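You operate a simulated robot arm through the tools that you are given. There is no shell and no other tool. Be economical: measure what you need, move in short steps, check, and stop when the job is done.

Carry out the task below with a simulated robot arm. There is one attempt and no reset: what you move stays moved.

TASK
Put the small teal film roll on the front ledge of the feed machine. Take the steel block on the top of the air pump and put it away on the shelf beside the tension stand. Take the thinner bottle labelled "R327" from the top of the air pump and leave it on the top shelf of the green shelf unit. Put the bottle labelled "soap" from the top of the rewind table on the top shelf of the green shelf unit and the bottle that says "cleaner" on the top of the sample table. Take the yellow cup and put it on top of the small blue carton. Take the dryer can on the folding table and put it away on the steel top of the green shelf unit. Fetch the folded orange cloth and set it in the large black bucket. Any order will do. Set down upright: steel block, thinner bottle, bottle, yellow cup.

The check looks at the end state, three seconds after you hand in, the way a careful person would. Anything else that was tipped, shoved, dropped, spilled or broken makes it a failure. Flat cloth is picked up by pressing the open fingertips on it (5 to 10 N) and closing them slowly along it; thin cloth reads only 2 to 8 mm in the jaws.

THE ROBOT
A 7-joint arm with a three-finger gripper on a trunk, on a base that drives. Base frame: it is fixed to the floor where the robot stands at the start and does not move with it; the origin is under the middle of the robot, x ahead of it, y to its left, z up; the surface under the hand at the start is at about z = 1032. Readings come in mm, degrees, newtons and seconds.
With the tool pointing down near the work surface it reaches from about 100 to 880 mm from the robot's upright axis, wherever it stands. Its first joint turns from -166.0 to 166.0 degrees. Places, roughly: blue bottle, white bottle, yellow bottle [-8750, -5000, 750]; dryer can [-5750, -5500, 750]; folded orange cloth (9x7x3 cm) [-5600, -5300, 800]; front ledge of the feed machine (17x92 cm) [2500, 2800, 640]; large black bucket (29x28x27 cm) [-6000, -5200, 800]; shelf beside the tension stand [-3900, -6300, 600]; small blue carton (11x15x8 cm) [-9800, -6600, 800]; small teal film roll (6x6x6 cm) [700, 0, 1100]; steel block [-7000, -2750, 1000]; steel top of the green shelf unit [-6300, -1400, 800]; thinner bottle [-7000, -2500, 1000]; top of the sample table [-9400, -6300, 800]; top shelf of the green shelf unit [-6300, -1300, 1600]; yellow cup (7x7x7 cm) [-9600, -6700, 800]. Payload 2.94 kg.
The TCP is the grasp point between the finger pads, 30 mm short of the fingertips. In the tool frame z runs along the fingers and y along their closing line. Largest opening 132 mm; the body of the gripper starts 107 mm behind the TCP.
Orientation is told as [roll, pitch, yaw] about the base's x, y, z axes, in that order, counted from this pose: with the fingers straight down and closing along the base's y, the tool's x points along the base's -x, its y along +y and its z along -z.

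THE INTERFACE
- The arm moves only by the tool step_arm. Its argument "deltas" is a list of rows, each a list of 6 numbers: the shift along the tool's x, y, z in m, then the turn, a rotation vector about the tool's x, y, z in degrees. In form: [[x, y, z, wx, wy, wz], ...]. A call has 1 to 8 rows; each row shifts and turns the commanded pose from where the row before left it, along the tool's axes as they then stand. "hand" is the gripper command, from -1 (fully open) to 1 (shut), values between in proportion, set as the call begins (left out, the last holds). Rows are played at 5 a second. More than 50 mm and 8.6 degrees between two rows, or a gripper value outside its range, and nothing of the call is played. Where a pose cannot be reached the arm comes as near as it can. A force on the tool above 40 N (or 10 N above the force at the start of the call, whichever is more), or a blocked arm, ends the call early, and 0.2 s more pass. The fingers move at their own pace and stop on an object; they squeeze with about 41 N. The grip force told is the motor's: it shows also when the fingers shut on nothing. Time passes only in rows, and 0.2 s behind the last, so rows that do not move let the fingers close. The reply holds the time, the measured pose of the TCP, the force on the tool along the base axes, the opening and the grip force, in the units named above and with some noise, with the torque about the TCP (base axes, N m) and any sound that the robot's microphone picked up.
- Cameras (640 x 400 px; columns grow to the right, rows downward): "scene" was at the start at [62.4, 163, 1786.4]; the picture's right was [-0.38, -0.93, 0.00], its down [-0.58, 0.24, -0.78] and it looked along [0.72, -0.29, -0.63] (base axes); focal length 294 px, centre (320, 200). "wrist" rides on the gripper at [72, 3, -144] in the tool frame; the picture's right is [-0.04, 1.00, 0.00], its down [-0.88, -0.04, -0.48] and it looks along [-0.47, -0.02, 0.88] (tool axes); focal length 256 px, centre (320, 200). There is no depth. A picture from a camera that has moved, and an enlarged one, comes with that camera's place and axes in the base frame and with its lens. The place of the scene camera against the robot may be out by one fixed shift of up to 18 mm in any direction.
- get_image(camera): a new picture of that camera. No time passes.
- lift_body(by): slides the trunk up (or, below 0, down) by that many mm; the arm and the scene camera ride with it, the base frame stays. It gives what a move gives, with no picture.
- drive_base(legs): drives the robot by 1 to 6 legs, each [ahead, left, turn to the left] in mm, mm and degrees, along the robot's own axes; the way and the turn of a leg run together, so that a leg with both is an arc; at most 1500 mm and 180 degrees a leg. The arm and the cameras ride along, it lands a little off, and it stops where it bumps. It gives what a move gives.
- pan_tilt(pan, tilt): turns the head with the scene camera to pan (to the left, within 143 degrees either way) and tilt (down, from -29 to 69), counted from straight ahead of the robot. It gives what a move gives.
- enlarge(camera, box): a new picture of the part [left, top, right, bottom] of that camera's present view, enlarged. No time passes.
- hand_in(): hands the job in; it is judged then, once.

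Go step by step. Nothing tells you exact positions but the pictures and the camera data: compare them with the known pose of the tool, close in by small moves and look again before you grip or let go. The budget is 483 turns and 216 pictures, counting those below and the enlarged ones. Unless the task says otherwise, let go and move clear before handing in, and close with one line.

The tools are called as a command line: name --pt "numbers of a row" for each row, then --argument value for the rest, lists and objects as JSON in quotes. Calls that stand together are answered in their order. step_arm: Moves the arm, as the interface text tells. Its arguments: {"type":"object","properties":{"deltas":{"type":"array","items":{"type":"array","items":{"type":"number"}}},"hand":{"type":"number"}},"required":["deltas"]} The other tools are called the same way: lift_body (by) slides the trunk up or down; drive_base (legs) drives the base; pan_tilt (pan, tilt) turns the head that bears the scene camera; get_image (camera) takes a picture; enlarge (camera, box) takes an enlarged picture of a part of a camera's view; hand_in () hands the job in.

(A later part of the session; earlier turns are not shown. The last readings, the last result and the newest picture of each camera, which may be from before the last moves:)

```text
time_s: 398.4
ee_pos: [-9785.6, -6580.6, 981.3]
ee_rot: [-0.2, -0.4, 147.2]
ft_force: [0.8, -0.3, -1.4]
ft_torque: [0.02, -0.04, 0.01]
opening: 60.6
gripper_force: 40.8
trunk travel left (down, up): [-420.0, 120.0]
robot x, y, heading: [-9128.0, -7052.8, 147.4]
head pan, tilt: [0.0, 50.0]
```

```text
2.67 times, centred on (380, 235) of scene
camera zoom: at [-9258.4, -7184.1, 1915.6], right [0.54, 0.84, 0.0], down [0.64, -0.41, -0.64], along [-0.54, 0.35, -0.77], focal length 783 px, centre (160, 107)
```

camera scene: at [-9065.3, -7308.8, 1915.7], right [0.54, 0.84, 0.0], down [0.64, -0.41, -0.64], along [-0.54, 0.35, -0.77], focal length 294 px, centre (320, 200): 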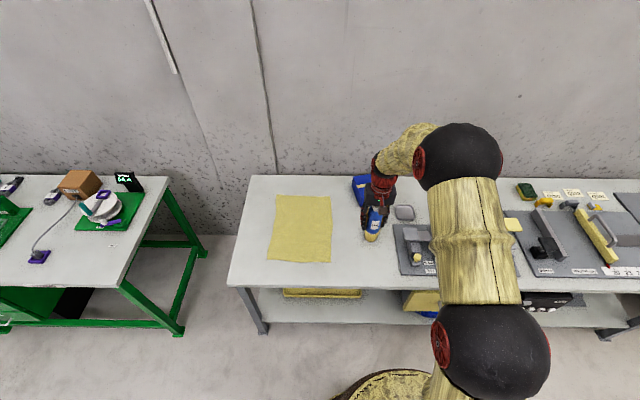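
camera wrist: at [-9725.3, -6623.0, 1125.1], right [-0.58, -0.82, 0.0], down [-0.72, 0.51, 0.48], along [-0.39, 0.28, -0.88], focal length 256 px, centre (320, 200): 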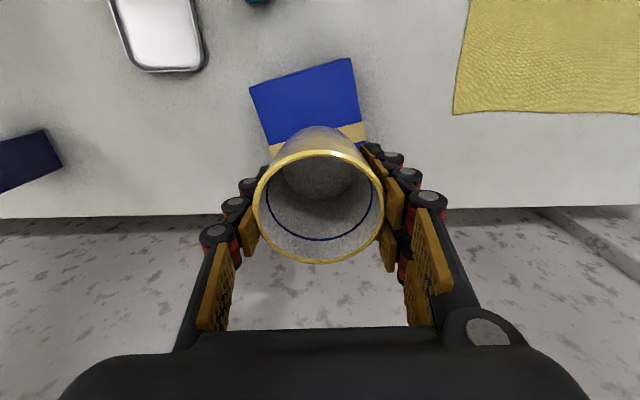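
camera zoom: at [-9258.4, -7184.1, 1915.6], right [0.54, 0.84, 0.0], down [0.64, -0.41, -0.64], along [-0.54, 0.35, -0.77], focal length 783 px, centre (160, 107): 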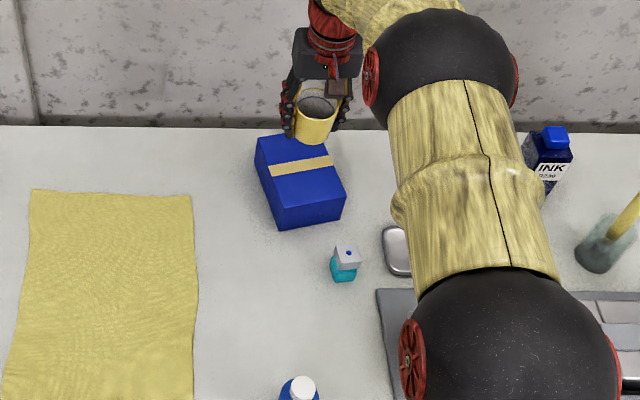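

The carton's top centre is 6 mm forward and 4 mm right of the cup. I'll lower over it.

step_arm --pt "-0.006 -0.004 0.03 0 0 0" --pt "0 0 0.03 0 0 0" --pt "0 0 0.02 0 0 0" --pt "0 0 0 0 0 0"

get_image --camera "wrist"

enlarge --camera "scene" --box '[320, 150, 440, 240]'

```text
time_s: 399.4
ee_pos: [-9789.6, -6572.7, 901.2]
ee_rot: [-0.2, -0.6, 147.2]
ft_force: [1.3, 0.6, -1.7]
ft_torque: [-0.01, -0.03, 0.04]
opening: 60.6
gripper_force: 40.8
trunk travel left (down, up): [-420.0, 120.0]
robot x, y, heading: [-9125.2, -7057.6, 147.4]
head pan, tilt: [0.0, 50.0]
```

```text
90 pictures are left
camera wrist: at [-9728.9, -6615.9, 1045.8], right [-0.58, -0.82, 0.0], down [-0.71, 0.5, 0.48], along [-0.4, 0.28, -0.88], focal length 256 px, centre (320, 200)
```

wrist: 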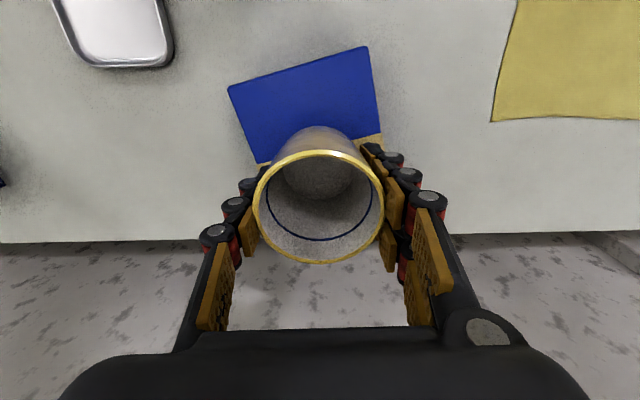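

```text
4.44 times, centred on (380, 195) of scene
camera zoom: at [-9257.9, -7184.5, 1915.7], right [0.54, 0.84, 0.0], down [0.64, -0.41, -0.64], along [-0.54, 0.35, -0.77], focal length 1305 px, centre (53, 222)
```

zoom: 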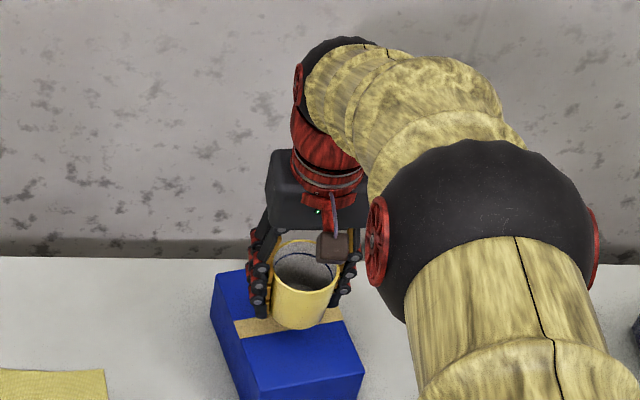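

Well centred over the carton. Creeping down to contact.

step_arm --pt "0.002 0 0.005 0 0 0" --pt "0 0 0.004 0 0 0" --pt "0 0 0 0 0 0"

step_arm --pt "0 0 0.003 0 0 0" --pt "0 0 0.003 0 0 0" --pt "0 0 0 0 0 0"

step_arm --pt "0 0 0.003 0 0 0" --pt "0 0 0.003 0 0 0" --pt "0 0 0 0 0 0"

```text
time_s: 400.2
ee_pos: [-9787.2, -6573.5, 892.9]
ee_rot: [-0.1, -0.5, 147.3]
ft_force: [0.8, -0.3, -0.7]
ft_torque: [-0.02, 0.0, -0.03]
opening: 60.3
gripper_force: 41.1
trunk travel left (down, up): [-420.0, 120.0]
robot x, y, heading: [-9125.9, -7058.7, 147.4]
head pan, tilt: [0.0, 50.0]
```

```text
time_s: 401.0
ee_pos: [-9787.2, -6573.8, 886.8]
ee_rot: [-0.1, -0.6, 147.3]
ft_force: [0.1, 0.4, -0.9]
ft_torque: [0.01, 0.0, -0.03]
opening: 60.5
gripper_force: 41.0
trunk travel left (down, up): [-420.0, 120.0]
robot x, y, heading: [-9126.9, -7053.6, 147.3]
head pan, tilt: [0.0, 50.0]
```

```text
time_s: 401.8
ee_pos: [-9786.6, -6573.7, 881.5]
ee_rot: [0.0, -0.4, 147.1]
ft_force: [0.2, -0.2, -1.5]
ft_torque: [-0.02, 0.0, -0.02]
opening: 60.5
gripper_force: 41.4
trunk travel left (down, up): [-420.0, 120.0]
robot x, y, heading: [-9126.8, -7057.7, 147.1]
head pan, tilt: [0.0, 50.0]
```

step_arm --pt "0 0 0.002 0 0 0" --pt "0 0 0.002 0 0 0" --pt "0 0 0 0 0 0"

step_arm --pt "0 0 0.002 0 0 0" --pt "0 0 0.002 0 0 0" --pt "0 0 0 0 0 0"

get_image --camera "wrist"

enlarge --camera "scene" --box '[340, 180, 420, 240]'

```text
time_s: 402.6
ee_pos: [-9787.8, -6573.7, 878.0]
ee_rot: [-0.1, -0.6, 147.2]
ft_force: [-0.8, -0.1, -1.2]
ft_torque: [0.0, -0.01, 0.02]
opening: 60.5
gripper_force: 41.3
trunk travel left (down, up): [-420.0, 120.0]
robot x, y, heading: [-9127.0, -7057.1, 147.0]
head pan, tilt: [0.0, 50.0]
```

```text
time_s: 403.4
ee_pos: [-9788.0, -6575.6, 873.2]
ee_rot: [-0.1, -0.5, 147.2]
ft_force: [0.1, -0.5, -0.9]
ft_torque: [-0.03, 0.0, 0.02]
opening: 60.5
gripper_force: 41.5
trunk travel left (down, up): [-420.0, 120.0]
robot x, y, heading: [-9128.4, -7055.8, 147.3]
head pan, tilt: [0.0, 50.0]
```

```text
88 pictures are left
camera wrist: at [-9727.7, -6616.9, 1017.0], right [-0.58, -0.82, 0.0], down [-0.71, 0.5, 0.48], along [-0.4, 0.28, -0.88], focal length 256 px, centre (320, 200)
```

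wrist: 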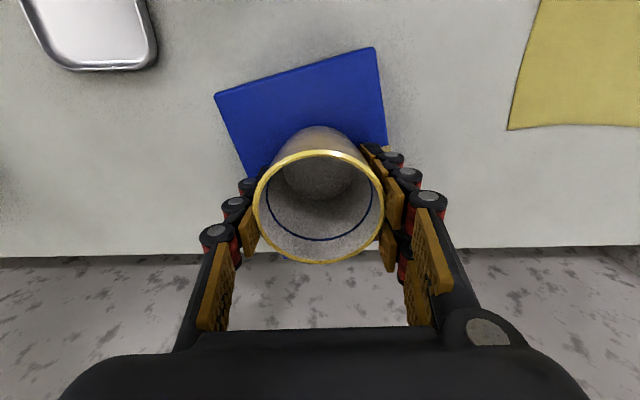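

```text
6.67 times, centred on (380, 210) of scene
camera zoom: at [-9258.0, -7184.5, 1915.7], right [0.54, 0.84, 0.0], down [0.64, -0.41, -0.64], along [-0.54, 0.35, -0.77], focal length 1958 px, centre (-80, 133)
```

zoom: 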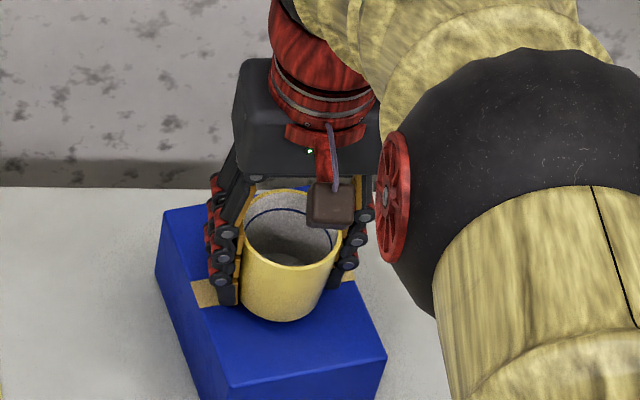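

step_arm --pt "0 0 0.002 0 0 0" --pt "0 0 0.002 0 0 0" --pt "0 0 0 0 0 0"

step_arm --pt "0 0 0.002 0 0 0" --pt "0 0 0.002 0 0 0" --pt "0 0 0 0 0 0"

step_arm --pt "0 0 0.002 0 0 0" --pt "0 0 0 0 0 0"

```text
time_s: 404.2
ee_pos: [-9788.2, -6573.8, 868.8]
ee_rot: [-0.1, -0.5, 147.2]
ft_force: [-0.2, 0.1, -1.9]
ft_torque: [0.01, -0.03, -0.02]
opening: 60.6
gripper_force: 41.5
trunk travel left (down, up): [-420.0, 120.0]
robot x, y, heading: [-9129.6, -7056.6, 147.2]
head pan, tilt: [0.0, 50.0]
```

```text
time_s: 405.0
ee_pos: [-9787.2, -6573.5, 866.2]
ee_rot: [-0.1, -0.4, 147.1]
ft_force: [-0.4, -0.3, -0.9]
ft_torque: [0.01, 0.01, 0.0]
opening: 60.9
gripper_force: 40.7
trunk travel left (down, up): [-420.0, 120.0]
robot x, y, heading: [-9128.2, -7055.8, 147.3]
head pan, tilt: [0.0, 50.0]
```

```text
time_s: 405.6
ee_pos: [-9787.7, -6573.7, 864.9]
ee_rot: [-0.1, -0.6, 147.2]
ft_force: [0.3, -1.1, 7.5]
ft_torque: [-0.21, 0.08, 0.05]
opening: 60.4
gripper_force: 40.8
trunk travel left (down, up): [-420.0, 120.0]
robot x, y, heading: [-9128.5, -7058.8, 147.2]
head pan, tilt: [0.0, 50.0]
```

Light contact (7.5 N). I'll open slowly and check the cup stays put.

step_arm --pt "0 0 0 0 0 0" --pt "0 0 0 0 0 0" --pt "0 0 0 0 0 0" --hand -0.05

step_arm --pt "0 0 0 0 0 0" --pt "0 0 0 0 0 0" --pt "0 0 0 0 0 0" --hand -0.4

get_image --camera "wrist"

```text
time_s: 406.4
ee_pos: [-9786.4, -6573.5, 864.2]
ee_rot: [-0.1, -0.5, 147.2]
ft_force: [0.0, 0.2, 0.2]
ft_torque: [0.02, 0.04, 0.01]
opening: 69.2
gripper_force: 0.0
trunk travel left (down, up): [-420.0, 120.0]
robot x, y, heading: [-9125.6, -7056.1, 147.2]
head pan, tilt: [0.0, 50.0]
```

```text
time_s: 407.2
ee_pos: [-9788.1, -6572.7, 862.5]
ee_rot: [-0.1, -0.5, 147.1]
ft_force: [0.7, -1.0, 0.0]
ft_torque: [-0.01, 0.0, -0.01]
opening: 92.3
gripper_force: 0.0
trunk travel left (down, up): [-420.0, 120.0]
robot x, y, heading: [-9131.1, -7055.0, 147.4]
head pan, tilt: [0.0, 50.0]
```

```text
86 pictures are left
camera wrist: at [-9727.6, -6616.4, 1007.2], right [-0.58, -0.82, 0.0], down [-0.71, 0.5, 0.48], along [-0.39, 0.28, -0.88], focal length 256 px, centre (320, 200)
```

wrist: 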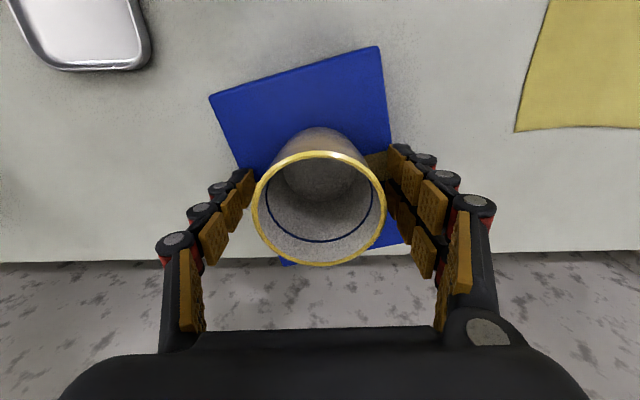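

The cup stands centrally on the carton. I'll rise straight up, retract, and check.

step_arm --pt "0 0 -0.04 0 0 0" --pt "0 0 -0.045 0 0 0" --pt "0 0 -0.045 0 0 0" --pt "0 0 -0.045 0 0 0" --pt "0.045 0 0 0 0 0" --pt "0.045 0 0 0 0 0" --pt "0.045 0 0 0 0 0"

drive_base --legs '[[-400, 0, 0]]'

pan_tilt --pan 0 --tilt 40

get_image --camera "scene"

```text
time_s: 408.8
ee_pos: [-9672.4, -6647.0, 1039.1]
ee_rot: [-0.1, -0.7, 147.1]
ft_force: [-1.1, -0.6, 0.1]
ft_torque: [0.01, 0.02, 0.0]
opening: 92.6
gripper_force: 0.1
trunk travel left (down, up): [-420.0, 120.0]
robot x, y, heading: [-9122.8, -7054.5, 147.0]
head pan, tilt: [0.0, 50.0]
```

```text
time_s: 411.3
ee_pos: [-9334.7, -6862.1, 1038.6]
ee_rot: [-0.1, -0.6, 147.0]
ft_force: [0.5, 0.0, 0.9]
ft_torque: [0.01, 0.06, 0.02]
opening: 92.3
gripper_force: 0.1
trunk travel left (down, up): [-420.0, 120.0]
robot x, y, heading: [-8789.4, -7271.4, 147.2]
head pan, tilt: [0.0, 50.0]
```

```text
time_s: 412.0
ee_pos: [-9333.1, -6861.4, 1038.1]
ee_rot: [-0.1, -0.6, 147.1]
ft_force: [0.1, 0.6, -0.9]
ft_torque: [0.01, 0.0, 0.0]
opening: 92.8
gripper_force: 0.0
trunk travel left (down, up): [-420.0, 120.0]
robot x, y, heading: [-8791.6, -7273.5, 146.8]
head pan, tilt: [0.0, 40.0]
```

```text
85 pictures are left
camera scene: at [-8927.5, -7397.9, 1929.8], right [0.54, 0.84, 0.0], down [0.54, -0.35, -0.77], along [-0.64, 0.42, -0.64], focal length 294 px, centre (320, 200)
```

scene: 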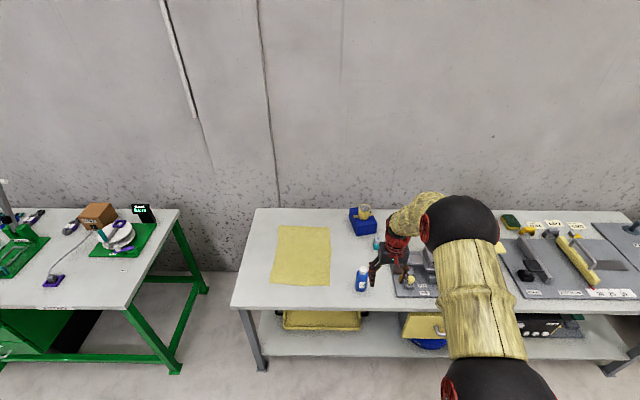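

Both look right. I'll check the table's label to be sure it's the sample table.

enlarge --camera "scene" --box '[220, 190, 460, 340]'

enlarge --camera "scene" --box '[440, 260, 640, 380]'

enlarge --camera "scene" --box '[0, 190, 220, 340]'

```text
2.67 times, centred on (340, 265) of scene
camera zoom: at [-8927.5, -7397.9, 1929.8], right [0.54, 0.84, 0.0], down [0.54, -0.35, -0.77], along [-0.64, 0.42, -0.64], focal length 783 px, centre (267, 27)
```

zoom: 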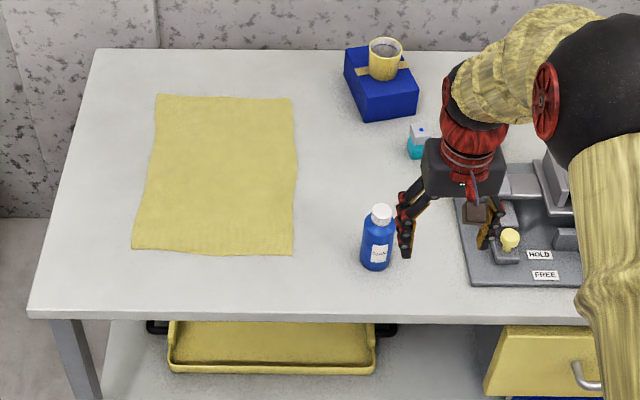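

```text
3.20 times, centred on (540, 320) of scene
camera zoom: at [-8927.5, -7397.9, 1929.8], right [0.54, 0.84, 0.0], down [0.54, -0.35, -0.77], along [-0.64, 0.42, -0.64], focal length 940 px, centre (-384, -184)
```

zoom: 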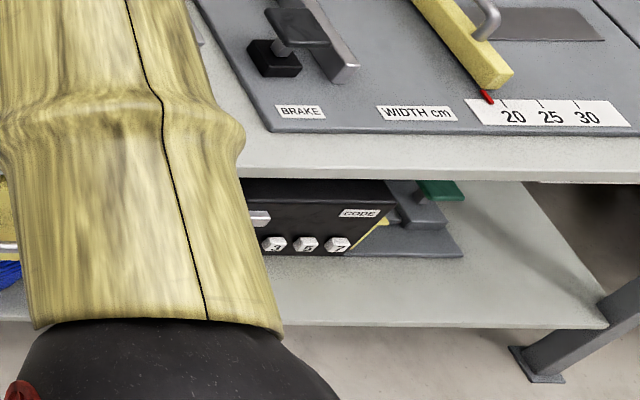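

```text
2.67 times, centred on (110, 265) of scene
camera zoom: at [-8927.5, -7397.9, 1929.8], right [0.54, 0.84, 0.0], down [0.54, -0.35, -0.77], along [-0.64, 0.42, -0.64], focal length 783 px, centre (880, 27)
```

zoom: 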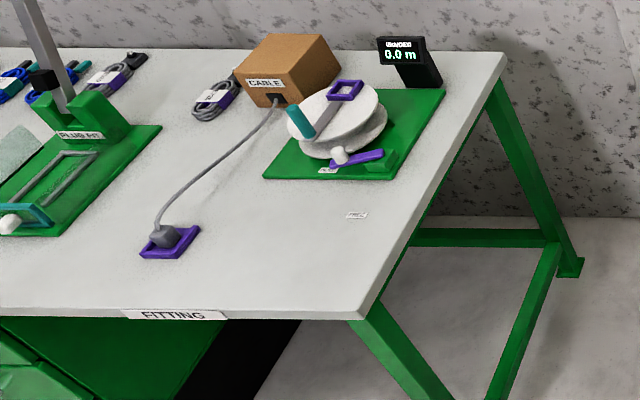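

The other table is FITTING, so this is the sample table. Now the soap: I'll slide right back to the rewind table, lining up with the white bottle.

drive_base --legs '[[0, -1500, 0], [0, -545, 0], [300, 0, 0]]'

get_image --camera "wrist"

get_image --camera "scene"

```text
time_s: 423.9
ee_pos: [-8465.3, -4964.2, 1036.5]
ee_rot: [-0.1, -0.4, 147.1]
ft_force: [0.6, 0.4, 0.4]
ft_torque: [-0.01, -0.04, 0.02]
opening: 92.5
gripper_force: 0.1
trunk travel left (down, up): [-420.0, 120.0]
robot x, y, heading: [-7922.9, -5374.8, 147.2]
head pan, tilt: [0.0, 40.0]
```

```text
81 pictures are left
camera wrist: at [-8407.2, -5006.9, 1180.7], right [-0.58, -0.82, 0.0], down [-0.71, 0.51, 0.48], along [-0.39, 0.28, -0.88], focal length 256 px, centre (320, 200)
```

wrist: 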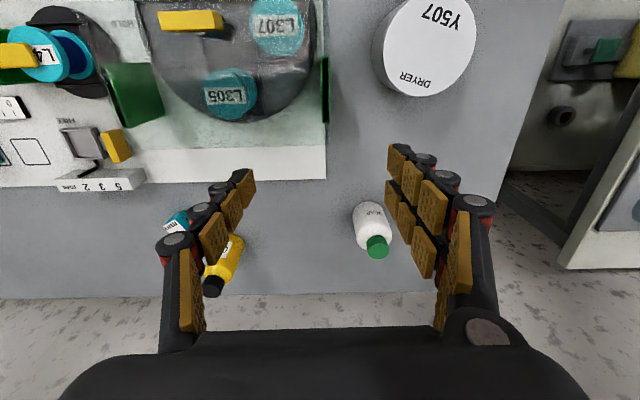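

```text
80 pictures are left
camera scene: at [-8060.0, -5498.3, 1929.8], right [0.54, 0.84, 0.0], down [0.54, -0.35, -0.77], along [-0.64, 0.42, -0.64], focal length 294 px, centre (320, 200)
```

scene: 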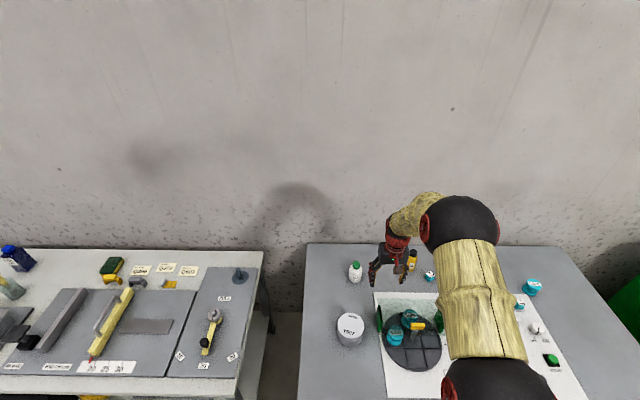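

The soap is 179 mm ahead and 80 mm left. I'll shift the base 80 mm left and 40 mm ahead, then reach.

drive_base --legs '[[0, 80, 0], [40, 0, 0]]'

step_arm --pt "0 0 0.03 0 0 0" --pt "-0.045 0 0.01 0 0 0" --pt "-0.045 0 0.01 0 0 0" --pt "-0.04 0 0 0 0 0"

get_image --camera "wrist"

```text
time_s: 425.5
ee_pos: [-8543.5, -5008.2, 1036.2]
ee_rot: [-0.1, -0.4, 147.2]
ft_force: [0.1, 0.6, -0.4]
ft_torque: [-0.04, -0.07, -0.02]
opening: 92.3
gripper_force: 0.0
trunk travel left (down, up): [-420.0, 120.0]
robot x, y, heading: [-8001.7, -5419.6, 147.2]
head pan, tilt: [0.0, 40.0]
```

```text
time_s: 426.5
ee_pos: [-8652.0, -4937.9, 988.1]
ee_rot: [-0.1, -0.4, 147.1]
ft_force: [-0.4, 0.3, -0.1]
ft_torque: [0.0, -0.03, -0.03]
opening: 92.1
gripper_force: 0.0
trunk travel left (down, up): [-420.0, 120.0]
robot x, y, heading: [-7998.9, -5414.7, 147.1]
head pan, tilt: [0.0, 40.0]
```

```text
79 pictures are left
camera wrist: at [-8593.0, -4981.6, 1132.1], right [-0.58, -0.82, 0.0], down [-0.71, 0.51, 0.48], along [-0.39, 0.28, -0.88], focal length 256 px, centre (320, 200)
```

wrist: 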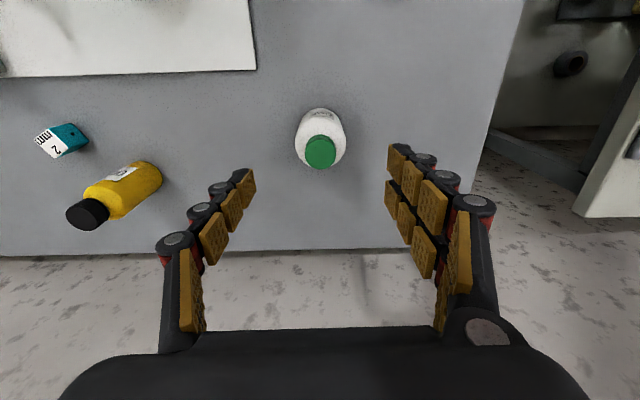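

The soap is centred, 11 mm ahead. I'll descend around it.

step_arm --pt "-0.011 0 0.02 0 0 0" --pt "0 0 0.045 0 0 0" --pt "0 0 0.045 0 0 0" --pt "0 0 0.045 0 0 0" --pt "0 0 0.022 0 0 0" --pt "0 0 0 0 0 0"

get_image --camera "wrist"

```text
time_s: 427.9
ee_pos: [-8663.3, -4930.7, 811.9]
ee_rot: [-0.2, -0.5, 147.2]
ft_force: [-0.3, 0.0, -0.2]
ft_torque: [0.01, 0.01, 0.01]
opening: 92.1
gripper_force: 0.1
trunk travel left (down, up): [-420.0, 120.0]
robot x, y, heading: [-8004.0, -5421.0, 147.2]
head pan, tilt: [0.0, 40.0]
```

```text
78 pictures are left
camera wrist: at [-8603.4, -4974.0, 955.7], right [-0.58, -0.82, 0.0], down [-0.71, 0.51, 0.48], along [-0.39, 0.28, -0.88], focal length 256 px, centre (320, 200)
```

wrist: 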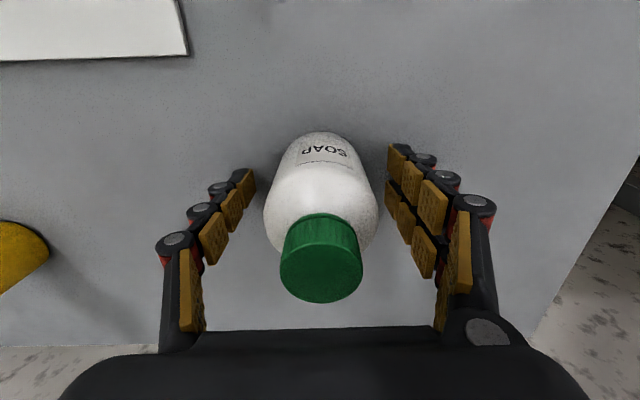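

Centred. I'll lower 9 mm, close, and lift.

step_arm --pt "0 0 0.009 0 0 0" --pt "0 0 0 0 0 0"

step_arm --pt "0 0 0 0 0 0" --pt "0 0 0 0 0 0" --pt "0 0 0 0 0 0" --pt "0 0 0 0 0 0" --pt "0 0 0 0 0 0" --hand 1

step_arm --pt "0 0 -0.02 0 0 0" --pt "0 0 -0.045 0 0 0" --pt "0 0 -0.045 0 0 0" --pt "0 0 -0.045 0 0 0" --pt "0 0 -0.045 0 0 0" --pt "0.045 0 -0.01 0 0 0" --pt "0.045 0 -0.01 0 0 0" --pt "0.045 0 -0.01 0 0 0"

get_image --camera "wrist"

```text
time_s: 428.5
ee_pos: [-8663.0, -4930.3, 804.2]
ee_rot: [-0.1, -0.6, 147.1]
ft_force: [0.6, -1.1, 5.5]
ft_torque: [-0.23, -0.03, 0.02]
opening: 93.7
gripper_force: 0.6
trunk travel left (down, up): [-420.0, 120.0]
robot x, y, heading: [-7996.5, -5419.7, 147.2]
head pan, tilt: [0.0, 40.0]
```

```text
time_s: 429.4
ee_pos: [-8671.3, -4932.3, 808.8]
ee_rot: [0.0, -1.1, 147.2]
ft_force: [-2.6, -6.8, 12.4]
ft_torque: [-0.66, -0.02, -0.1]
opening: 56.2
gripper_force: 22.0
trunk travel left (down, up): [-420.0, 120.0]
robot x, y, heading: [-7999.3, -5420.3, 147.3]
head pan, tilt: [0.0, 40.0]
stopped in row 4: the force on the tool passed its limit at 42 N (the readings are from after the stop); the commanded pose is now the measured one
```

```text
time_s: 431.2
ee_pos: [-8551.1, -5008.3, 1035.7]
ee_rot: [0.1, -0.9, 147.2]
ft_force: [0.1, -1.0, -1.9]
ft_torque: [0.03, 0.07, 0.0]
opening: 55.6
gripper_force: 40.9
trunk travel left (down, up): [-420.0, 120.0]
robot x, y, heading: [-7995.1, -5422.1, 147.1]
head pan, tilt: [0.0, 40.0]
```

```text
77 pictures are left
camera wrist: at [-8489.5, -5052.0, 1179.2], right [-0.58, -0.82, 0.0], down [-0.71, 0.5, 0.49], along [-0.4, 0.28, -0.87], focal length 256 px, centre (320, 200)
```

wrist: 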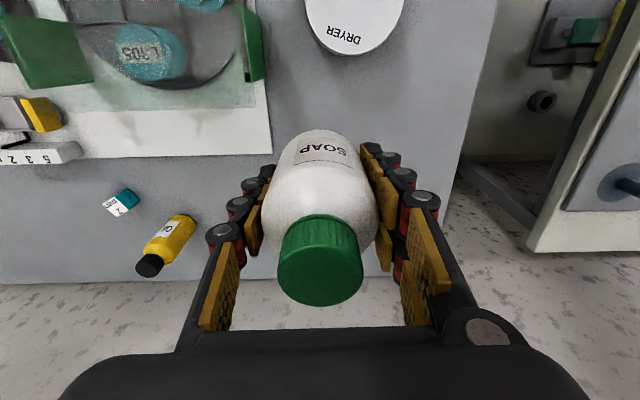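

The soap is held (that table is at z ≈ 774). I'll retract a bit more, then drive back to the green shelf unit.

step_arm --pt "0.045 0 -0.01 0 0 0" --pt "0.045 0 -0.01 0 0 0"

drive_base --legs '[[-430, 0, 0], [0, -1500, 0], [0, -1500, 0], [0, -1470, 0]]'

lift_body --by 120

pan_tilt --pan 0 --tilt 15

get_image --camera "scene"

```text
time_s: 431.8
ee_pos: [-8474.5, -5058.2, 1052.3]
ee_rot: [0.0, -0.9, 147.1]
ft_force: [1.0, 0.7, -2.0]
ft_torque: [0.01, 0.02, -0.01]
opening: 55.8
gripper_force: 41.5
trunk travel left (down, up): [-420.0, 120.0]
robot x, y, heading: [-7997.2, -5422.1, 147.2]
head pan, tilt: [0.0, 40.0]
```

```text
time_s: 455.3
ee_pos: [-5727.2, -1519.9, 1053.3]
ee_rot: [0.2, -0.9, 147.1]
ft_force: [0.0, 0.4, -2.0]
ft_torque: [0.0, 0.0, -0.02]
opening: 56.0
gripper_force: 40.6
trunk travel left (down, up): [-420.0, 120.0]
robot x, y, heading: [-5249.7, -1888.2, 147.1]
head pan, tilt: [0.0, 40.0]
```

```text
time_s: 456.8
ee_pos: [-5725.9, -1522.9, 1173.1]
ee_rot: [0.1, -0.8, 147.2]
ft_force: [0.2, 0.1, -1.4]
ft_torque: [0.01, 0.01, 0.0]
opening: 55.8
gripper_force: 41.1
trunk travel left (down, up): [-540.0, 0.0]
robot x, y, heading: [-5250.8, -1886.1, 147.1]
head pan, tilt: [0.0, 40.0]
```

```text
time_s: 457.7
ee_pos: [-5727.7, -1522.1, 1172.4]
ee_rot: [0.1, -0.8, 147.1]
ft_force: [0.7, 0.1, -1.6]
ft_torque: [0.01, -0.01, 0.0]
opening: 55.7
gripper_force: 40.9
trunk travel left (down, up): [-540.0, 0.0]
robot x, y, heading: [-5254.0, -1884.0, 147.2]
head pan, tilt: [0.0, 15.0]
```

```text
76 pictures are left
camera scene: at [-5395.0, -2005.0, 2089.3], right [0.54, 0.84, 0.0], down [0.22, -0.14, -0.97], along [-0.81, 0.52, -0.26], focal length 294 px, centre (320, 200)
```

scene: 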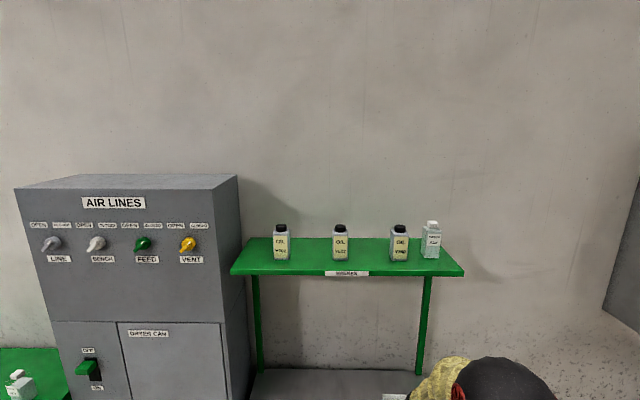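

The gap between oil bottles 2 and 3 is clear, centred near (-6185, -1261). I'll raise the arm here in the open first.

step_arm --pt "0 0 -0.048 0 0 0" --pt "0 0 -0.048 0 0 0" --pt "0 0 -0.048 0 0 0" --pt "0 0 -0.048 0 0 0" --pt "0 0 -0.048 0 0 0" --pt "0 0 -0.048 0 0 0" --pt "0 0 -0.048 0 0 0" --pt "0 0 -0.048 0 0 0"

step_arm --pt "0 0 -0.048 0 0 0" --pt "0 0 -0.048 0 0 0" --pt "0 0 -0.03 0 -0.9 0"

drive_base --legs '[[0, 28, 0], [200, 0, 0]]'

pan_tilt --pan 0 --tilt 30

get_image --camera "scene"

get_image --camera "wrist"

```text
time_s: 459.5
ee_pos: [-5719.6, -1525.0, 1557.2]
ee_rot: [-0.1, -0.8, 147.1]
ft_force: [0.6, 0.6, -1.1]
ft_torque: [0.0, 0.05, 0.01]
opening: 55.8
gripper_force: 41.1
trunk travel left (down, up): [-540.0, 0.0]
robot x, y, heading: [-5249.4, -1886.7, 147.0]
head pan, tilt: [0.0, 15.0]
```

```text
time_s: 460.3
ee_pos: [-5719.2, -1526.4, 1682.8]
ee_rot: [0.1, -1.8, 147.2]
ft_force: [-0.7, -0.4, -1.6]
ft_torque: [0.06, 0.04, 0.02]
opening: 55.8
gripper_force: 41.0
trunk travel left (down, up): [-540.0, 0.0]
robot x, y, heading: [-5250.0, -1882.2, 147.2]
head pan, tilt: [0.0, 15.0]
```

```text
time_s: 462.3
ee_pos: [-5902.0, -1438.3, 1680.6]
ee_rot: [0.1, -1.6, 147.1]
ft_force: [-1.2, 0.5, -2.2]
ft_torque: [-0.06, -0.04, 0.03]
opening: 55.6
gripper_force: 41.0
trunk travel left (down, up): [-540.0, 0.0]
robot x, y, heading: [-5431.8, -1798.8, 147.1]
head pan, tilt: [0.0, 15.0]
```

```text
time_s: 463.1
ee_pos: [-5900.7, -1440.7, 1681.6]
ee_rot: [0.0, -1.7, 147.1]
ft_force: [-0.3, 0.1, -2.0]
ft_torque: [-0.03, 0.06, 0.0]
opening: 55.6
gripper_force: 41.0
trunk travel left (down, up): [-540.0, 0.0]
robot x, y, heading: [-5432.0, -1800.0, 147.3]
head pan, tilt: [0.0, 30.0]
```

```text
75 pictures are left
camera scene: at [-5573.7, -1922.9, 2065.3], right [0.54, 0.84, 0.0], down [0.42, -0.27, -0.87], along [-0.73, 0.47, -0.5], focal length 294 px, centre (320, 200)
```

scene: 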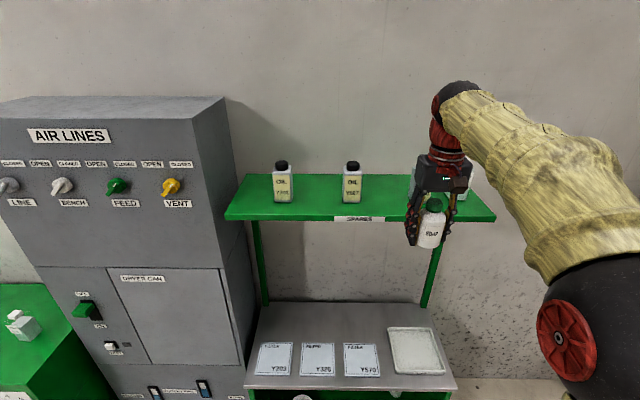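

```text
74 pictures are left
camera wrist: at [-5839.0, -1485.2, 1824.3], right [-0.58, -0.82, 0.0], down [-0.7, 0.5, 0.5], along [-0.41, 0.29, -0.86], focal length 256 px, centre (320, 200)
```

wrist: 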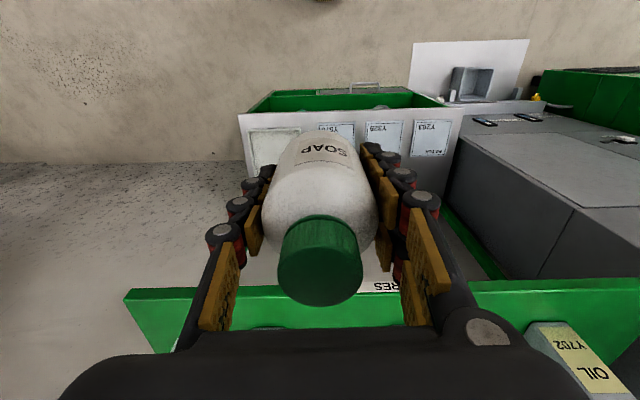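

Laterally aligned with the gap. I'll fix the small tilt, drive 225 mm closer, and look again before reaching in.

step_arm --pt "0 0 0 0 1.7 0" --pt "0 0 0 0 0 0"

drive_base --legs '[[225, 0, 0]]'

get_image --camera "wrist"

get_image --camera "scene"

```text
time_s: 463.7
ee_pos: [-5901.8, -1440.9, 1681.9]
ee_rot: [0.0, 0.0, 147.1]
ft_force: [0.2, 0.2, -1.3]
ft_torque: [0.03, 0.02, 0.02]
opening: 55.9
gripper_force: 41.0
trunk travel left (down, up): [-540.0, 0.0]
robot x, y, heading: [-5430.7, -1799.6, 146.9]
head pan, tilt: [0.0, 30.0]
```

```text
time_s: 465.4
ee_pos: [-6090.8, -1318.4, 1679.6]
ee_rot: [0.1, 0.2, 147.3]
ft_force: [-0.9, 0.0, -1.7]
ft_torque: [-0.02, -0.06, -0.02]
opening: 55.9
gripper_force: 41.1
trunk travel left (down, up): [-540.0, 0.0]
robot x, y, heading: [-5620.1, -1678.5, 147.3]
head pan, tilt: [0.0, 30.0]
```

```text
73 pictures are left
camera wrist: at [-6033.5, -1360.4, 1825.6], right [-0.58, -0.82, 0.0], down [-0.72, 0.51, 0.47], along [-0.39, 0.27, -0.88], focal length 256 px, centre (320, 200)
```

wrist: 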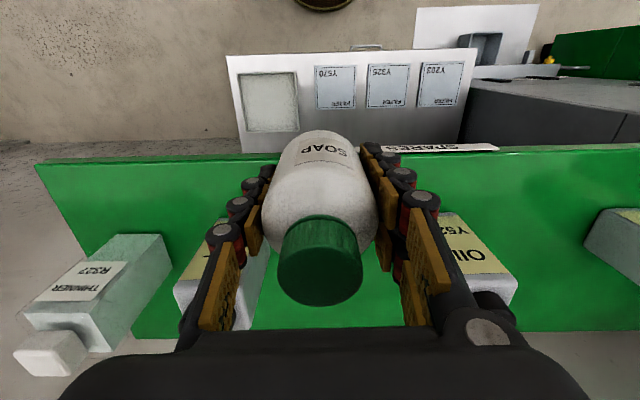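

```text
72 pictures are left
camera scene: at [-5764.3, -1799.9, 2065.1], right [0.54, 0.84, 0.0], down [0.42, -0.27, -0.87], along [-0.73, 0.47, -0.5], focal length 294 px, centre (320, 200)
```

scene: 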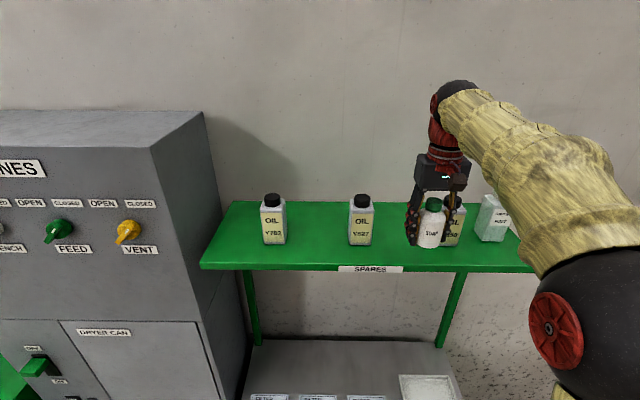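

I'll zoom the wrist view to measure the gap between the two oil bottles properly.

enlarge --camera "wrist" --box '[150, 180, 550, 340]'

```text
1.60 times, centred on (350, 260) of wrist
camera zoom: at [-6033.5, -1360.4, 1825.6], right [-0.58, -0.82, 0.0], down [-0.72, 0.51, 0.47], along [-0.39, 0.27, -0.88], focal length 410 px, centre (272, 104)
```

zoom: 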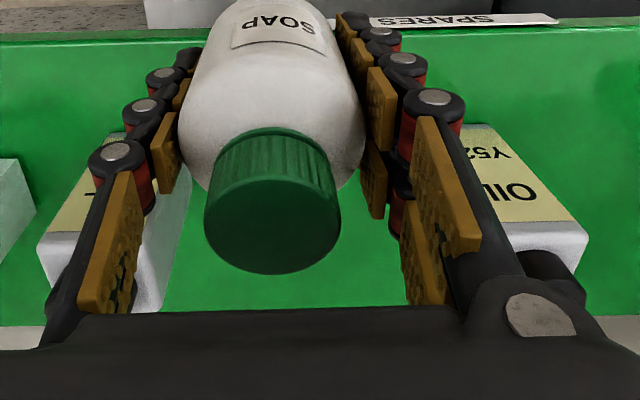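

The gap centre is 18 mm left and about 120 mm ahead. I'll shift left first, then reach forward 105 mm between the bottles.

step_arm --pt "0 0.017 0 0 0 0" --pt "-0.035 0 0 0 0 0" --pt "-0.035 0 0 0 0 0" --pt "-0.035 0 0 0 0 0" --pt "0 0 0 0 0 0"

get_image --camera "wrist"

enlarge --camera "scene" --box '[320, 140, 560, 290]'

```text
time_s: 466.6
ee_pos: [-6187.3, -1279.9, 1682.9]
ee_rot: [0.2, -0.2, 147.1]
ft_force: [0.2, -1.1, -1.9]
ft_torque: [0.06, 0.1, -0.05]
opening: 55.6
gripper_force: 40.8
trunk travel left (down, up): [-540.0, 0.0]
robot x, y, heading: [-5617.3, -1679.7, 147.2]
head pan, tilt: [0.0, 30.0]
```

```text
70 pictures are left
camera wrist: at [-6127.3, -1321.1, 1827.4], right [-0.58, -0.82, 0.0], down [-0.72, 0.51, 0.48], along [-0.39, 0.28, -0.88], focal length 256 px, centre (320, 200)
```

wrist: 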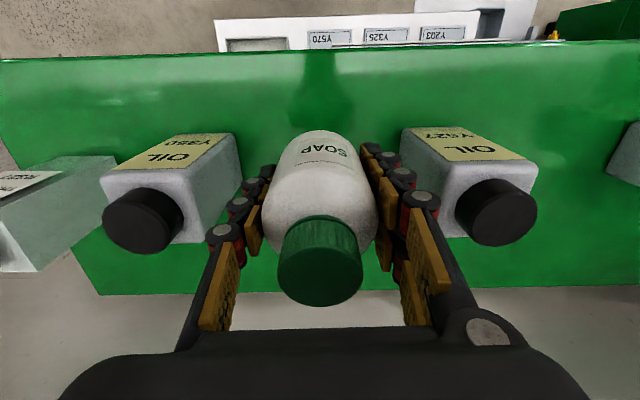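

```text
2.67 times, centred on (440, 215) of scene
camera zoom: at [-5759.8, -1803.1, 2065.3], right [0.54, 0.84, 0.0], down [0.42, -0.27, -0.87], along [-0.73, 0.47, -0.5], focal length 783 px, centre (0, 160)
```

zoom: 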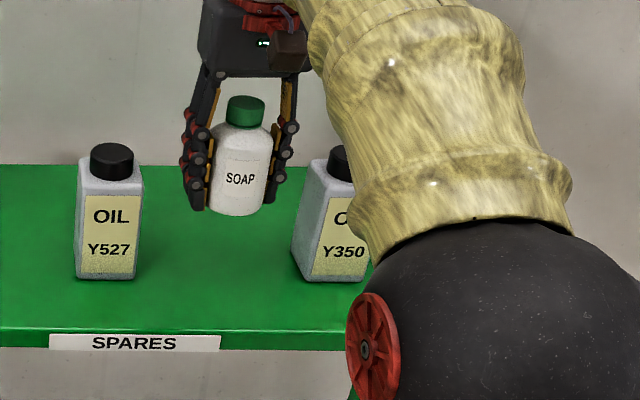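

Nicely centred between Y527 and Y350. I'll lower 70 mm, then creep.

step_arm --pt "0 0 0.035 0 0 0" --pt "0 0 0.03 0 0 0" --pt "0 0 0.005 0 0 0" --pt "0 0 0 0 0 0"

get_image --camera "wrist"

enlarge --camera "scene" --box '[320, 140, 560, 290]'

```text
time_s: 467.6
ee_pos: [-6189.5, -1276.4, 1611.5]
ee_rot: [0.0, 0.1, 147.2]
ft_force: [-0.6, -0.3, -1.3]
ft_torque: [-0.02, 0.01, 0.01]
opening: 55.8
gripper_force: 40.6
trunk travel left (down, up): [-540.0, 0.0]
robot x, y, heading: [-5621.4, -1680.5, 147.5]
head pan, tilt: [0.0, 30.0]
```

```text
68 pictures are left
camera wrist: at [-6129.7, -1318.1, 1755.9], right [-0.58, -0.82, 0.0], down [-0.72, 0.51, 0.48], along [-0.39, 0.27, -0.88], focal length 256 px, centre (320, 200)
```

wrist: 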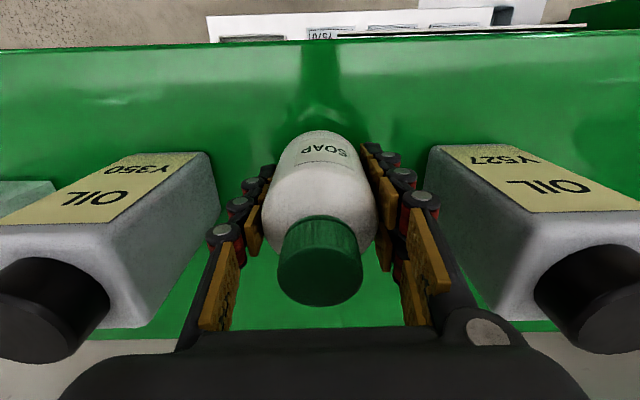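

```text
2.67 times, centred on (440, 215) of scene
camera zoom: at [-5762.8, -1800.9, 2065.2], right [0.54, 0.84, 0.0], down [0.42, -0.27, -0.87], along [-0.73, 0.47, -0.5], focal length 783 px, centre (0, 160)
```

zoom: 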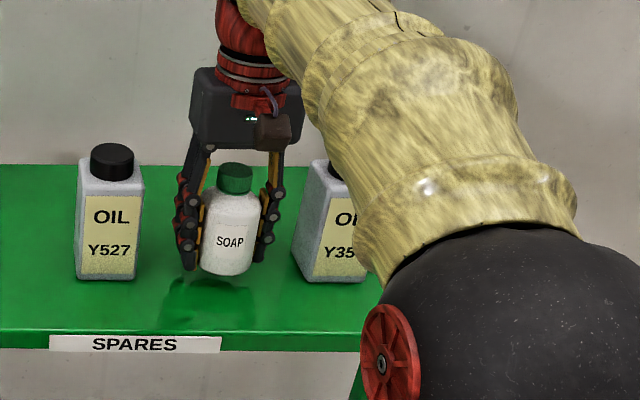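

Good clearance on both sides. Creeping to contact.

step_arm --pt "0 0 0.004 0 0 0" --pt "0 0 0.003 0 0 0" --pt "0 0 0 0 0 0"

step_arm --pt "0 0 0.003 0 0 0" --pt "0 0 0.003 0 0 0" --pt "0 0 0 0 0 0"

step_arm --pt "0 0 0.003 0 0 0" --pt "0 0 0 0 0 0"

```text
time_s: 468.4
ee_pos: [-6187.8, -1275.4, 1604.1]
ee_rot: [0.1, 0.0, 147.2]
ft_force: [-0.1, -0.3, -2.6]
ft_torque: [0.01, 0.03, -0.02]
opening: 55.7
gripper_force: 41.3
trunk travel left (down, up): [-540.0, 0.0]
robot x, y, heading: [-5620.5, -1673.4, 147.0]
head pan, tilt: [0.0, 30.0]
```

```text
time_s: 469.2
ee_pos: [-6189.2, -1276.6, 1598.3]
ee_rot: [0.1, 0.0, 147.2]
ft_force: [-0.3, 0.3, -1.9]
ft_torque: [-0.03, -0.01, -0.01]
opening: 55.7
gripper_force: 41.3
trunk travel left (down, up): [-540.0, 0.0]
robot x, y, heading: [-5619.9, -1680.8, 147.3]
head pan, tilt: [0.0, 30.0]
```

```text
time_s: 469.8
ee_pos: [-6187.6, -1275.9, 1595.5]
ee_rot: [0.1, 0.1, 147.1]
ft_force: [0.0, -0.1, -1.5]
ft_torque: [0.0, 0.0, -0.02]
opening: 55.6
gripper_force: 40.9
trunk travel left (down, up): [-540.0, 0.0]
robot x, y, heading: [-5623.1, -1683.4, 147.3]
head pan, tilt: [0.0, 30.0]
```

step_arm --pt "0 0 0.002 0 0 0" --pt "0 0 0.002 0 0 0" --pt "0 0 0 0 0 0"

step_arm --pt "0 0 0.002 0 0 0" --pt "0 0 0.002 0 0 0" --pt "0 0 0 0 0 0"

step_arm --pt "0 0 0.002 0 0 0" --pt "0 0 0 0 0 0"

```text
time_s: 470.6
ee_pos: [-6189.0, -1276.8, 1591.0]
ee_rot: [0.1, 0.0, 147.2]
ft_force: [-0.3, 0.0, -0.9]
ft_torque: [-0.02, -0.02, -0.02]
opening: 55.6
gripper_force: 41.4
trunk travel left (down, up): [-540.0, 0.0]
robot x, y, heading: [-5621.9, -1681.1, 147.1]
head pan, tilt: [0.0, 30.0]
```

```text
time_s: 471.4
ee_pos: [-6188.1, -1276.8, 1589.7]
ee_rot: [0.0, -0.3, 147.2]
ft_force: [-2.7, 0.2, 13.0]
ft_torque: [0.22, 0.41, -0.02]
opening: 56.0
gripper_force: 40.4
trunk travel left (down, up): [-540.0, 0.0]
robot x, y, heading: [-5622.3, -1678.6, 147.3]
head pan, tilt: [0.0, 30.0]
```

```text
time_s: 472.0
ee_pos: [-6187.6, -1276.9, 1589.5]
ee_rot: [0.2, -0.5, 147.2]
ft_force: [-9.1, 4.1, 30.3]
ft_torque: [0.39, 0.73, 0.05]
opening: 55.9
gripper_force: 40.5
trunk travel left (down, up): [-540.0, 0.0]
robot x, y, heading: [-5619.6, -1680.9, 147.0]
head pan, tilt: [0.0, 30.0]
```

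Contact. I'll ease off, open moderately, and check.

step_arm --pt "0 0 -0.003 0 0 0" --pt "0 0 0 0 0 0"

step_arm --pt "0 0 0 0 0 0" --pt "0 0 0 0 0 0" --pt "0 0 0 0 0 0" --hand 0.0

step_arm --pt "0 0 0 0 0 0" --pt "0 0 0 0 0 0" --hand -0.2

get_image --camera "wrist"

```text
time_s: 472.6
ee_pos: [-6188.7, -1276.8, 1589.7]
ee_rot: [0.1, -0.2, 147.2]
ft_force: [-9.0, 4.6, 26.8]
ft_torque: [0.3, 0.64, -0.02]
opening: 55.4
gripper_force: 41.2
trunk travel left (down, up): [-540.0, 0.0]
robot x, y, heading: [-5621.5, -1677.7, 147.4]
head pan, tilt: [0.0, 30.0]
```

```text
time_s: 473.4
ee_pos: [-6187.6, -1277.8, 1587.4]
ee_rot: [0.2, 0.1, 147.3]
ft_force: [-3.1, 2.6, 7.6]
ft_torque: [-0.05, 0.21, -0.06]
opening: 65.9
gripper_force: 0.1
trunk travel left (down, up): [-540.0, 0.0]
robot x, y, heading: [-5619.0, -1679.2, 146.9]
head pan, tilt: [0.0, 30.0]
```

```text
time_s: 474.0
ee_pos: [-6188.7, -1276.2, 1589.1]
ee_rot: [0.0, 0.1, 147.3]
ft_force: [-0.5, -0.4, 0.4]
ft_torque: [0.03, -0.03, -0.01]
opening: 79.2
gripper_force: 0.1
trunk travel left (down, up): [-540.0, 0.0]
robot x, y, heading: [-5619.9, -1678.6, 147.1]
head pan, tilt: [0.0, 30.0]
```

```text
66 pictures are left
camera wrist: at [-6129.5, -1318.4, 1732.3], right [-0.58, -0.82, 0.0], down [-0.72, 0.51, 0.47], along [-0.39, 0.27, -0.88], focal length 256 px, centre (320, 200)
```

wrist: 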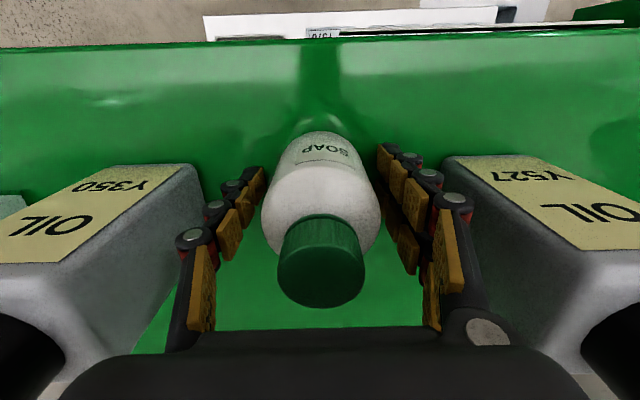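

The soap stands free. I'll rise straight up and back off.

step_arm --pt "0 0 -0.035 0 0 0" --pt "0 0 -0.035 0 0 0" --pt "0 0 -0.035 0 0 0" --pt "0 0 -0.035 0 0 0"

get_image --camera "wrist"

```text
time_s: 475.0
ee_pos: [-6189.9, -1277.2, 1728.2]
ee_rot: [0.1, 0.2, 147.2]
ft_force: [-0.1, 0.3, -0.4]
ft_torque: [-0.01, 0.0, 0.0]
opening: 79.3
gripper_force: 0.1
trunk travel left (down, up): [-540.0, 0.0]
robot x, y, heading: [-5619.2, -1680.9, 147.4]
head pan, tilt: [0.0, 30.0]
```

```text
65 pictures are left
camera wrist: at [-6131.1, -1318.5, 1872.2], right [-0.58, -0.82, 0.0], down [-0.72, 0.51, 0.47], along [-0.39, 0.27, -0.88], focal length 256 px, centre (320, 200)
```

wrist: 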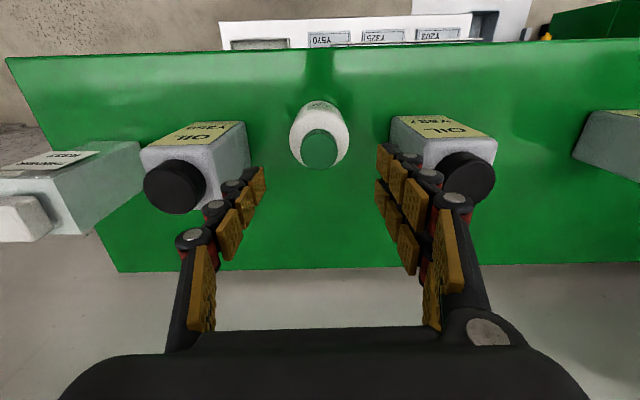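

Soap is placed. I'll back off and look at the steel top below to plan for the dryer can.

drive_base --legs '[[-600, 0, 0]]'

pan_tilt --pan -5 --tilt 40

get_image --camera "scene"

```text
time_s: 478.4
ee_pos: [-5683.1, -1602.3, 1728.7]
ee_rot: [0.1, 0.0, 147.2]
ft_force: [0.2, 0.7, 0.5]
ft_torque: [0.02, 0.02, -0.03]
opening: 79.3
gripper_force: 0.0
trunk travel left (down, up): [-540.0, 0.0]
robot x, y, heading: [-5112.6, -2003.3, 147.4]
head pan, tilt: [0.0, 30.0]
```

```text
time_s: 479.1
ee_pos: [-5683.5, -1601.4, 1728.2]
ee_rot: [0.0, 0.0, 147.2]
ft_force: [0.6, -0.5, 0.1]
ft_torque: [0.0, 0.04, 0.0]
opening: 79.3
gripper_force: 0.0
trunk travel left (down, up): [-540.0, 0.0]
robot x, y, heading: [-5121.2, -2007.9, 147.1]
head pan, tilt: [-5.0, 40.0]
```

```text
64 pictures are left
camera scene: at [-5250.0, -2123.3, 2049.9], right [0.61, 0.79, 0.0], down [0.51, -0.39, -0.77], along [-0.6, 0.47, -0.64], focal length 294 px, centre (320, 200)
```

scene: 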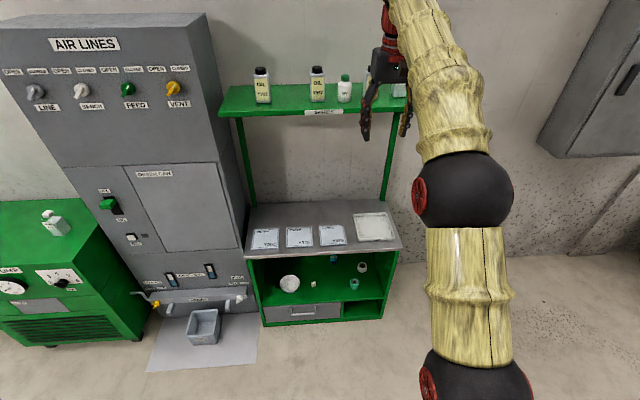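

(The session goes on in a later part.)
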